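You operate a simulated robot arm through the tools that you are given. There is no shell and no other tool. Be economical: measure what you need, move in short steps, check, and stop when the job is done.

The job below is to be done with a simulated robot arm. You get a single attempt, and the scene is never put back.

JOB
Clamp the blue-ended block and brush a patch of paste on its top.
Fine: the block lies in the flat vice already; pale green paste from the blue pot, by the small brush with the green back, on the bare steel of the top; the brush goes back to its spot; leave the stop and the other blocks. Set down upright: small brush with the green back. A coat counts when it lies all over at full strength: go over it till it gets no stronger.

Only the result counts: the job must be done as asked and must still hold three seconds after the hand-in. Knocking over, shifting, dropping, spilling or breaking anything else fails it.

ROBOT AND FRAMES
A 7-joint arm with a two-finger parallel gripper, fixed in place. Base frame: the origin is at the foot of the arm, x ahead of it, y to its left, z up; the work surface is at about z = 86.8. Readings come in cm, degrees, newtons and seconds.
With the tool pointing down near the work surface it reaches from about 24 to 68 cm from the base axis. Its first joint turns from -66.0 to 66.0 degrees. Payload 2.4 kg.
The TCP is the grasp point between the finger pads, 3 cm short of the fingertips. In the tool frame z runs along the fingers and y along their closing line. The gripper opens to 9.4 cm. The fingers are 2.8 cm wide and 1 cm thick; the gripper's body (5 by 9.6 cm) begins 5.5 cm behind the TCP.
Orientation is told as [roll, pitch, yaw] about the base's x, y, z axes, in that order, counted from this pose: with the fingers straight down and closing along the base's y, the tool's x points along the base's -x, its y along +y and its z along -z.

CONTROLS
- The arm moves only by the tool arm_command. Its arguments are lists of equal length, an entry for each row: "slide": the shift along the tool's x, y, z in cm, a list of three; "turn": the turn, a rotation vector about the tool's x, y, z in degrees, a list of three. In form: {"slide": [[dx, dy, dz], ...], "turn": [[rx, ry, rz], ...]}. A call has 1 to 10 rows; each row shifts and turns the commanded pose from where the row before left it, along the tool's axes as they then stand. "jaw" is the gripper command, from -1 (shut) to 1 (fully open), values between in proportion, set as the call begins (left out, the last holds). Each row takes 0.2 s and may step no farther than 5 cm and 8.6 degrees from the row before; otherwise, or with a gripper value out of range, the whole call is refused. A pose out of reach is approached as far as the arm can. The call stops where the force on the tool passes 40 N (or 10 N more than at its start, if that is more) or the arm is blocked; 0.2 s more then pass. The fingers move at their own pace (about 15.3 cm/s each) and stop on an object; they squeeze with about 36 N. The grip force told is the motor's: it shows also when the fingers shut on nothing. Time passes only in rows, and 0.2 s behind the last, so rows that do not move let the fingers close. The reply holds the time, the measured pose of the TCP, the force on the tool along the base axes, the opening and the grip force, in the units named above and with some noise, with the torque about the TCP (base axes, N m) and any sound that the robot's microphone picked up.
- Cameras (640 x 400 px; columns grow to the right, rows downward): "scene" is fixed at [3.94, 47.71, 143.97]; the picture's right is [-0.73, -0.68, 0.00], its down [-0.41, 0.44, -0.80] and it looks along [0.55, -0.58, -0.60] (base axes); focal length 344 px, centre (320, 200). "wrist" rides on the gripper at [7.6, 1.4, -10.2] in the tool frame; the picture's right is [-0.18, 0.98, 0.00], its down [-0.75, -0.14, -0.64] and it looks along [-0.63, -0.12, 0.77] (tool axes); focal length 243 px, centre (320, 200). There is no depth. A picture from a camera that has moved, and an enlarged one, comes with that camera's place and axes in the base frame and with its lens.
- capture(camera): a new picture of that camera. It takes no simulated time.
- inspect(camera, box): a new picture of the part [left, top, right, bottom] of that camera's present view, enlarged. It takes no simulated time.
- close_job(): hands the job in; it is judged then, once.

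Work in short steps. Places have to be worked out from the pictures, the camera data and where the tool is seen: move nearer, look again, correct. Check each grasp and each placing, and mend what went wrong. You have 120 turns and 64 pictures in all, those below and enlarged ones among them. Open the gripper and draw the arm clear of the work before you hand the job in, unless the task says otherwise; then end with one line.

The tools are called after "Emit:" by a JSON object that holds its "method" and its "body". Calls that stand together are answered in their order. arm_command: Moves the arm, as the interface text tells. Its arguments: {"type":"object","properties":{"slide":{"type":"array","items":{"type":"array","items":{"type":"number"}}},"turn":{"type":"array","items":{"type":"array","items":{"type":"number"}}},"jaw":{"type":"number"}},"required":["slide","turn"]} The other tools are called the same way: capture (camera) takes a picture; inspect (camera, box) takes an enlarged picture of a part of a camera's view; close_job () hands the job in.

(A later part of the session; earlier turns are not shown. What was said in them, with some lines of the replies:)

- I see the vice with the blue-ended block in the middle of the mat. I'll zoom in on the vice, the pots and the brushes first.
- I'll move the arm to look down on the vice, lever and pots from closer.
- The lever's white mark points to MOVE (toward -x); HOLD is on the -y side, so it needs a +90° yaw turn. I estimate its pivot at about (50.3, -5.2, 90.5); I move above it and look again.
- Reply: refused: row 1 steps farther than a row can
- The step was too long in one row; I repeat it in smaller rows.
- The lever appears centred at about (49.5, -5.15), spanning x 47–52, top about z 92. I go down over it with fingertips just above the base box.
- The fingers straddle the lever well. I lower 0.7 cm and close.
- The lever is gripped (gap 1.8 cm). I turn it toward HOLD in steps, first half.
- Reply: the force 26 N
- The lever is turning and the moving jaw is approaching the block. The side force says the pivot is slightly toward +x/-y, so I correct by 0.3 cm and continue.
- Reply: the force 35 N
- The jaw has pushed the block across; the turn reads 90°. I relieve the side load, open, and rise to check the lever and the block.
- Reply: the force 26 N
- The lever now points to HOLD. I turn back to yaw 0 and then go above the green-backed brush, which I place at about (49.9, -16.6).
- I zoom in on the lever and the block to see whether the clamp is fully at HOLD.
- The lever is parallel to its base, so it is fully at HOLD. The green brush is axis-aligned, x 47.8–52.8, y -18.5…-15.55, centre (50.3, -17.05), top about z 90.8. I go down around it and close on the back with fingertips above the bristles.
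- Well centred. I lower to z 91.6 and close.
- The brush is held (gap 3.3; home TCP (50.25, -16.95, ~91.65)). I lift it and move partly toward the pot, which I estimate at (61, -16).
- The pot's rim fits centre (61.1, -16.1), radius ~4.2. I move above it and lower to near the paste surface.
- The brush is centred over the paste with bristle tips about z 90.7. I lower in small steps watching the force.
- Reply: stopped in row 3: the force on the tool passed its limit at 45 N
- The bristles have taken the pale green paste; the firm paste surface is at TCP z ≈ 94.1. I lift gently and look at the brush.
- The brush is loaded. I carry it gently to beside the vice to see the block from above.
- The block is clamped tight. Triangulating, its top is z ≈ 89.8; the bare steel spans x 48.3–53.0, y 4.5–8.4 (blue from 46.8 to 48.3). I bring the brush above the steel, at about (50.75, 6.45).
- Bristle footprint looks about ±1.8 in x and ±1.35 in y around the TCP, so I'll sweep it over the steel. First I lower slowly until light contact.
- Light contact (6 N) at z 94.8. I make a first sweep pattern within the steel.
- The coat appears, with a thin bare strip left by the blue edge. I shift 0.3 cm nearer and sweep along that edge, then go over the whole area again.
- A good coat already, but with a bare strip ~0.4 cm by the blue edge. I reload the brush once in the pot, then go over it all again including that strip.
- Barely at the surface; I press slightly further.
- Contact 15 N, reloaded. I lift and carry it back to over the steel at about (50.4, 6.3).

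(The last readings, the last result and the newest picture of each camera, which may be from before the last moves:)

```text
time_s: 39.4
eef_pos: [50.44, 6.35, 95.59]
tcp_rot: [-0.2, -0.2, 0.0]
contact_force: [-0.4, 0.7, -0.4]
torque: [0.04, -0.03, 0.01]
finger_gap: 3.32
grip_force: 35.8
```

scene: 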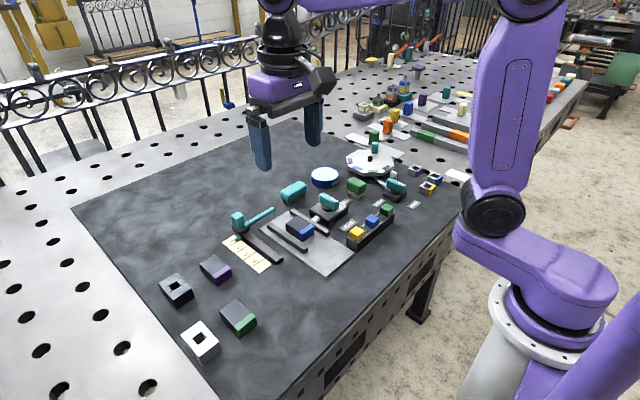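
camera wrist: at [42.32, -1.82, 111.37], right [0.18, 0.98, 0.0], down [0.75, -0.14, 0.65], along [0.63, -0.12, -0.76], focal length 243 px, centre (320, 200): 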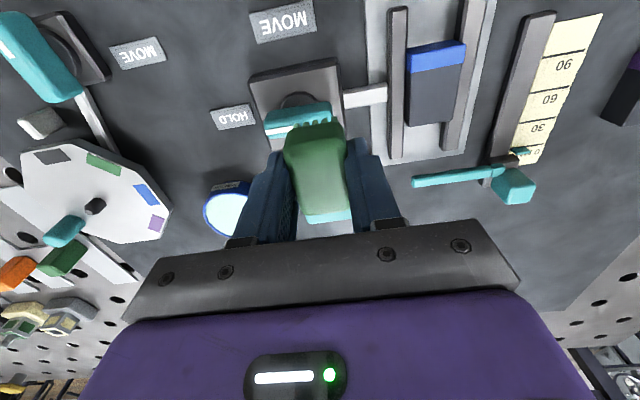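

Now down to contact and a full pass: near edge first (TCP x ≈ 49.65), then outward.

Emit:
{"method": "arm_command", "body": {"slide": [[0, 0, 0.5], [0, 0, 0.35], [0, -0.75, 0], [0.4, 0, 0], [0.4, 0, 0], [0, 0.85, 0], [0, 0.85, 0], [-0.5, 0, 0], [0, -0.85, 0], [0, -0.85, 0]], "turn": [[0, 0, 0], [0, 0, 0], [0, 0, 0], [0, 0, 0], [0, 0, 0], [0, 0, 0], [0, 0, 0], [0, 0, 0], [0, 0, 0], [0, 0, 0]]}}

Emit:
{"method": "arm_command", "body": {"slide": [[-0.6, 0, 0], [0, 0.85, 0], [0, 0.85, 0], [-0.7, 0, 0], [0, -0.85, 0], [0, -0.85, 0], [0.6, 0, 0], [0, 0.85, 0], [0, 0.85, 0], [0.6, 0, 0]], "turn": [[0, 0, 0], [0, 0, 0], [0, 0, 0], [0, 0, 0], [0, 0, 0], [0, 0, 0], [0, 0, 0], [0, 0, 0], [0, 0, 0], [0, 0, 0]]}}

Emit:
{"method": "arm_command", "body": {"slide": [[0, -0.85, 0], [0, -0.85, 0], [0.6, 0, 0], [0, 0.85, 0], [0, 0, -1], [0, 0, -2], [0, -4, -2], [0, -4, -2], [0, 0, 0]], "turn": [[0, 0, 0], [0, 0, 0], [0, 0, 0], [0, 0, 0], [0, 0, 0], [0, 0, 0], [0, 0, 0], [0, 0, 0], [0, 0, 0]]}}

Emit:
{"method": "inspect", "body": {"camera": "wrist", "box": [320, 0, 500, 140]}}

Emit:
{"method": "inspect", "body": {"camera": "scene", "box": [260, 180, 350, 260]}}

```text
time_s: 41.6
eef_pos: [50.2, 5.64, 94.91]
tcp_rot: [0.1, -0.3, 0.0]
contact_force: [0.9, 7.7, 23.2]
torque: [0.41, 0.12, -0.07]
finger_gap: 3.28
grip_force: 35.7
```

```text
time_s: 42.1
eef_pos: [50.58, 5.62, 94.8]
tcp_rot: [-0.2, -0.1, 0.0]
contact_force: [0.3, 0.7, 7.3]
torque: [0.05, -0.05, 0.0]
finger_gap: 3.29
grip_force: 36.4
stopped in row 2: the force on the tool passed its limit at 41 N (the readings are from after the stop); the commanded pose is now the measured one
```

```text
time_s: 44.1
eef_pos: [49.82, -3.17, 101.79]
tcp_rot: [-0.2, 0.0, 0.0]
contact_force: [0.7, -0.3, 0.1]
torque: [-0.03, -0.01, 0.0]
finger_gap: 3.31
grip_force: 36.1
```

```text
2.86 times, centred on (410, 70) of wrist
camera zoom: at [42.35, -1.82, 112.21], right [0.18, 0.98, 0.0], down [0.75, -0.14, 0.64], along [0.63, -0.12, -0.77], focal length 693 px, centre (63, 571)
```

zoom: 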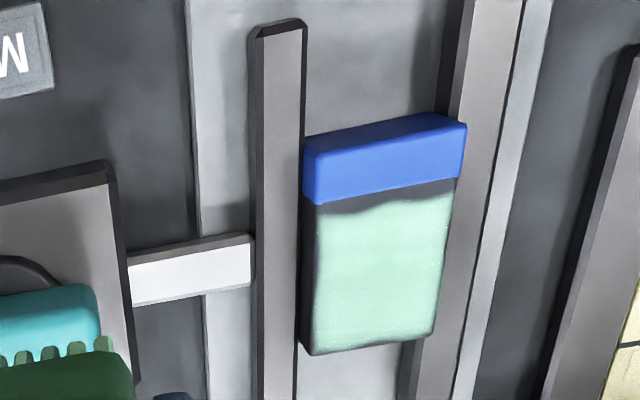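

```text
5.00 times, centred on (305, 220) of scene
camera zoom: at [3.94, 47.71, 143.97], right [-0.73, -0.68, 0.0], down [-0.41, 0.44, -0.8], along [0.55, -0.58, -0.6], focal length 1719 px, centre (395, 100)
```

zoom: 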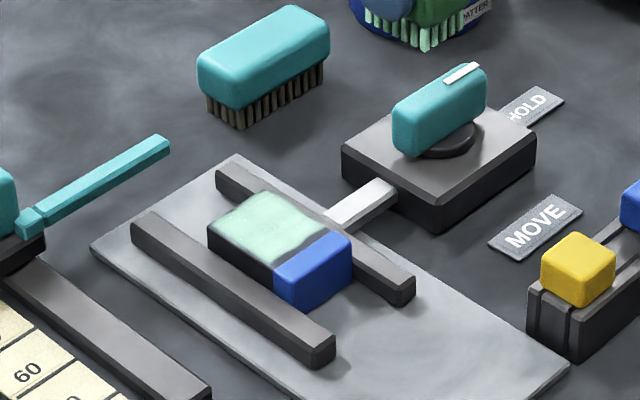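

The coat looks full; the patch outline is unchanged. The last pass was cut short by the force limit, so I do one more lighter pass over everything to confirm it gets no stronger.

Emit:
{"method": "arm_command", "body": {"slide": [[-0.2, 3.1, 0], [-0.2, 3.1, 0], [-0.2, 3.1, 0], [0, 0, 3], [0, 0, 2.5], [0, 0, 0.7], [0, 0, 0]], "turn": [[0, 0, 0], [0, 0, 0], [0, 0, 0], [0, 0, 0], [0, 0, 0], [0, 0, 0], [0, 0, 0]]}}

Emit:
{"method": "arm_command", "body": {"slide": [[0, 0, 0.4], [0, 0, 0.25], [0, 0, 0]], "turn": [[0, 0, 0], [0, 0, 0], [0, 0, 0]]}}

```text
time_s: 45.7
eef_pos: [50.54, 6.11, 95.6]
tcp_rot: [-0.1, 0.0, 0.0]
contact_force: [0.1, -0.6, -0.4]
torque: [0.04, 0.0, 0.0]
finger_gap: 3.3
grip_force: 35.8
```

```text
time_s: 46.5
eef_pos: [50.5, 6.11, 95.05]
tcp_rot: [-0.1, 0.0, 0.0]
contact_force: [0.3, -0.2, -0.4]
torque: [0.0, 0.01, 0.01]
finger_gap: 3.28
grip_force: 36.0
```

Not touching yet; I lower a little more.

Emit:
{"method": "arm_command", "body": {"slide": [[0, 0, 0.15], [0, 0, 0.1], [0, 0, 0]], "turn": [[0, 0, 0], [0, 0, 0], [0, 0, 0]]}}

```text
time_s: 47.3
eef_pos: [50.65, 6.05, 95.03]
tcp_rot: [-0.1, -0.2, 0.0]
contact_force: [-5.7, -0.9, 25.5]
torque: [0.06, 0.2, -0.02]
finger_gap: 3.29
grip_force: 35.7
```

Contact 25 N; I ease off 0.08 cm and sweep the whole area.

Emit:
{"method": "arm_command", "body": {"slide": [[0, 0, -0.08], [0, -0.4, 0], [0.5, 0, 0], [0.4, 0, 0], [0, 0.8, 0], [0, 0.8, 0], [-0.5, 0, 0], [0, -0.8, 0], [0, -0.8, 0], [0, 0, 0]], "turn": [[0, 0, 0], [0, 0, 0], [0, 0, 0], [0, 0, 0], [0, 0, 0], [0, 0, 0], [0, 0, 0], [0, 0, 0], [0, 0, 0], [0, 0, 0]]}}

Emit:
{"method": "arm_command", "body": {"slide": [[-0.6, 0, 0], [0, 0.8, 0], [0, 0.8, 0], [-0.6, 0, 0], [0, -0.8, 0], [0, -0.8, 0], [0.6, 0, 0], [0, 0.8, 0], [0, 0.8, 0], [0, 0, 0]], "turn": [[0, 0, 0], [0, 0, 0], [0, 0, 0], [0, 0, 0], [0, 0, 0], [0, 0, 0], [0, 0, 0], [0, 0, 0], [0, 0, 0], [0, 0, 0]]}}

```text
time_s: 49.5
eef_pos: [50.13, 5.69, 94.79]
tcp_rot: [-0.1, -0.2, 0.0]
contact_force: [2.4, 7.2, 19.5]
torque: [0.4, -0.12, 0.01]
finger_gap: 3.3
grip_force: 36.3
```

```text
time_s: 51.7
eef_pos: [50.72, 7.19, 94.83]
tcp_rot: [-0.2, 0.0, -0.1]
contact_force: [-0.8, -12.1, 33.6]
torque: [-0.46, -0.06, -0.02]
finger_gap: 3.27
grip_force: 35.7
```

Both sweeps completed in contact. I lift off and look at the coat.

Emit:
{"method": "arm_command", "body": {"slide": [[0, 0, -1], [0, 0, -2], [0, 0, -2], [0, -4, -2], [0, -4, 0], [0, -2, 0], [0, 0, 0]], "turn": [[0, 0, 0], [0, 0, 0], [0, 0, 0], [0, 0, 0], [0, 0, 0], [0, 0, 0], [0, 0, 0]]}}

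Emit:
{"method": "inspect", "body": {"camera": "wrist", "box": [320, 0, 500, 140]}}

Emit:
{"method": "inspect", "body": {"camera": "scene", "box": [260, 180, 350, 260]}}

```text
time_s: 53.3
eef_pos: [50.83, -2.74, 101.9]
tcp_rot: [-0.1, 0.0, -0.1]
contact_force: [-0.5, -0.2, -0.5]
torque: [0.01, 0.0, 0.02]
finger_gap: 3.29
grip_force: 35.7
```

```text
2.86 times, centred on (410, 70) of wrist
camera zoom: at [43.13, -1.29, 112.24], right [0.18, 0.98, 0.0], down [0.75, -0.14, 0.64], along [0.63, -0.12, -0.77], focal length 693 px, centre (63, 571)
```

zoom: 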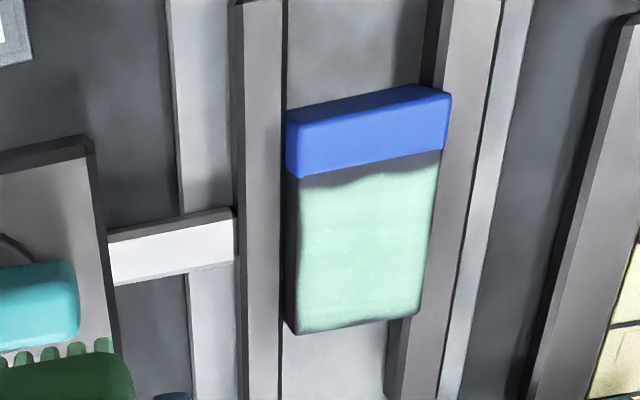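

```text
5.00 times, centred on (305, 220) of scene
camera zoom: at [3.94, 47.71, 143.97], right [-0.73, -0.68, 0.0], down [-0.41, 0.44, -0.8], along [0.55, -0.58, -0.6], focal length 1719 px, centre (395, 100)
```

zoom: 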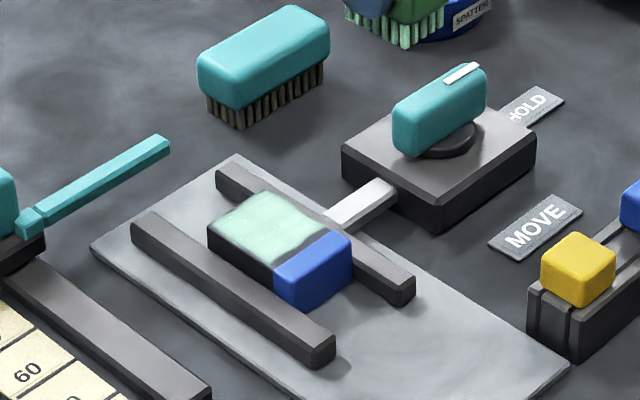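

The coat is uniform and unchanged from the pass before, so it is at full strength. Now I carry the brush back above its spot (50.25, -16.95).

Emit:
{"method": "arm_command", "body": {"slide": [[0.15, -3.55, 0], [0.15, -3.55, 0], [0.15, -3.55, 0], [0.13, -3.56, 0], [0, 0, 3], [0, 0, 3], [0, 0, 2], [0, 0, 0]], "turn": [[0, 0, 0], [0, 0, 0], [0, 0, 0], [0, 0, 0], [0, 0, 0], [0, 0, 0], [0, 0, 0], [0, 0, 0]]}}

Emit:
{"method": "inspect", "body": {"camera": "scene", "box": [300, 140, 400, 220]}}

```text
time_s: 55.1
eef_pos: [50.29, -16.93, 93.9]
tcp_rot: [-0.1, -0.1, 0.0]
contact_force: [0.1, -0.5, -0.7]
torque: [0.0, 0.02, 0.04]
finger_gap: 3.29
grip_force: 35.7
```

```text
5.00 times, centred on (350, 180) of scene
camera zoom: at [3.94, 47.71, 143.98], right [-0.73, -0.68, 0.0], down [-0.41, 0.44, -0.8], along [0.55, -0.58, -0.6], focal length 1719 px, centre (170, 300)
```

zoom: 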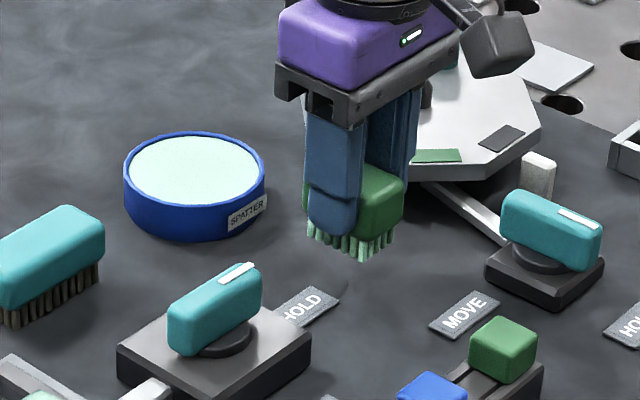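

Right over its spot. I lower slowly to contact.

Emit:
{"method": "arm_command", "body": {"slide": [[0, 0, 1.0], [0, 0, 0.6], [0, 0, 0.4], [0, 0, 0.15], [0, 0, 0]], "turn": [[0, 0, 0], [0, 0, 0], [0, 0, 0], [0, 0, 0], [0, 0, 0]]}}

```text
time_s: 56.3
eef_pos: [50.17, -16.95, 91.71]
tcp_rot: [0.0, 0.0, -0.1]
contact_force: [0.0, -0.5, -0.5]
torque: [0.01, 0.02, 0.0]
finger_gap: 3.3
grip_force: 36.1
```

No contact yet; I lower in finer steps.

Emit:
{"method": "arm_command", "body": {"slide": [[0, 0, 0.1], [0, 0, 0.1], [0, 0, 0]], "turn": [[0, 0, 0], [0, 0, 0], [0, 0, 0]]}}

```text
time_s: 57.1
eef_pos: [50.17, -16.97, 91.58]
tcp_rot: [-0.2, -0.2, 0.0]
contact_force: [-10.7, 1.8, 34.8]
torque: [0.15, 0.38, -0.03]
finger_gap: 3.3
grip_force: 36.1
```

The brush stands on the mat. I ease off a touch, open wide enough to clear it, then rise straight up.

Emit:
{"method": "arm_command", "body": {"slide": [[0, 0, -0.1], [0, 0, 0]], "turn": [[0, 0, 0], [0, 0, 0]]}}

Emit:
{"method": "arm_command", "body": {"slide": [[0, 0, 0], [0, 0, 0], [0, 0, 0], [0, 0, -2], [0, 0, -4], [0, 0, -4], [0, 0, 0]], "turn": [[0, 0, 0], [0, 0, 0], [0, 0, 0], [0, 0, 0], [0, 0, 0], [0, 0, 0], [0, 0, 0]], "jaw": 0.1}}

Emit:
{"method": "arm_command", "body": {"slide": [[0, 0, -4], [0, 0, -4], [0, 0, -4], [0, 0, 0]], "turn": [[0, 0, 0], [0, 0, 0], [0, 0, 0], [0, 0, 0]], "jaw": 0.5}}

Emit:
{"method": "inspect", "body": {"camera": "scene", "box": [220, 130, 440, 280]}}

Emit:
{"method": "capture", "body": {"camera": "wrist"}}

```text
time_s: 57.7
eef_pos: [50.15, -16.95, 91.58]
tcp_rot: [-0.3, 0.0, -0.1]
contact_force: [-3.9, -0.7, 25.3]
torque: [0.0, 0.18, -0.02]
finger_gap: 3.27
grip_force: 36.4
```

```text
time_s: 59.3
eef_pos: [50.15, -16.8, 101.87]
tcp_rot: [-0.1, 0.0, 0.0]
contact_force: [0.4, -0.3, 0.3]
torque: [-0.02, -0.03, -0.04]
finger_gap: 5.16
grip_force: 0.1
```

```text
time_s: 60.3
eef_pos: [50.25, -16.77, 113.69]
tcp_rot: [0.0, 0.1, 0.0]
contact_force: [0.3, -0.2, 0.2]
torque: [0.01, 0.02, 0.02]
finger_gap: 7.03
grip_force: 0.1
```

```text
2.67 times, centred on (330, 205) of scene
camera zoom: at [3.94, 47.72, 143.97], right [-0.73, -0.68, 0.0], down [-0.41, 0.44, -0.8], along [0.55, -0.58, -0.6], focal length 917 px, centre (293, 187)
```

zoom: 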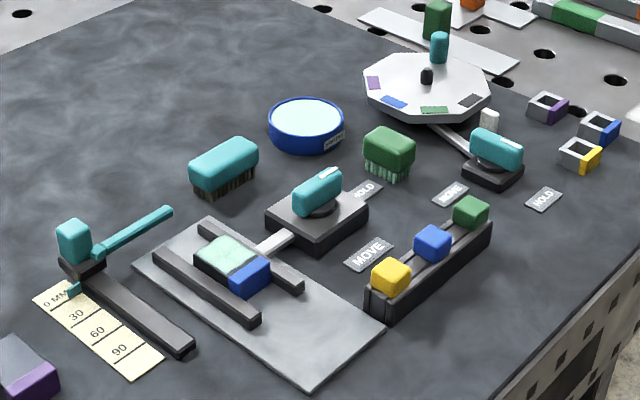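

```text
18 pictures are left
camera wrist: at [42.7, -15.44, 124.01], right [0.18, 0.98, 0.0], down [0.75, -0.14, 0.64], along [0.63, -0.12, -0.77], focal length 243 px, centre (320, 200)
```

wrist: 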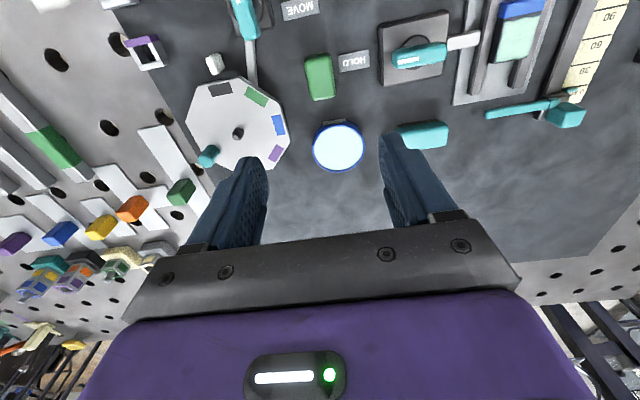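

The brush stands upright on its spot, the lever is at HOLD with the block clamped, the coat is full, and the arm is clear. I hand in.

Emit:
{"method": "close_job", "body": {}}

```text
The job is handed in.
```

I handed the job in with the blue-ended block clamped (lever at HOLD) and its bare steel top brushed with pale green paste until another pass made no difference. A strip about 0.4 cm wide beside the blue end still looks bare; further passes there didn't extend the coat. The green-backed brush is back upright on its spot, and the stop and the other blocks were left alone.
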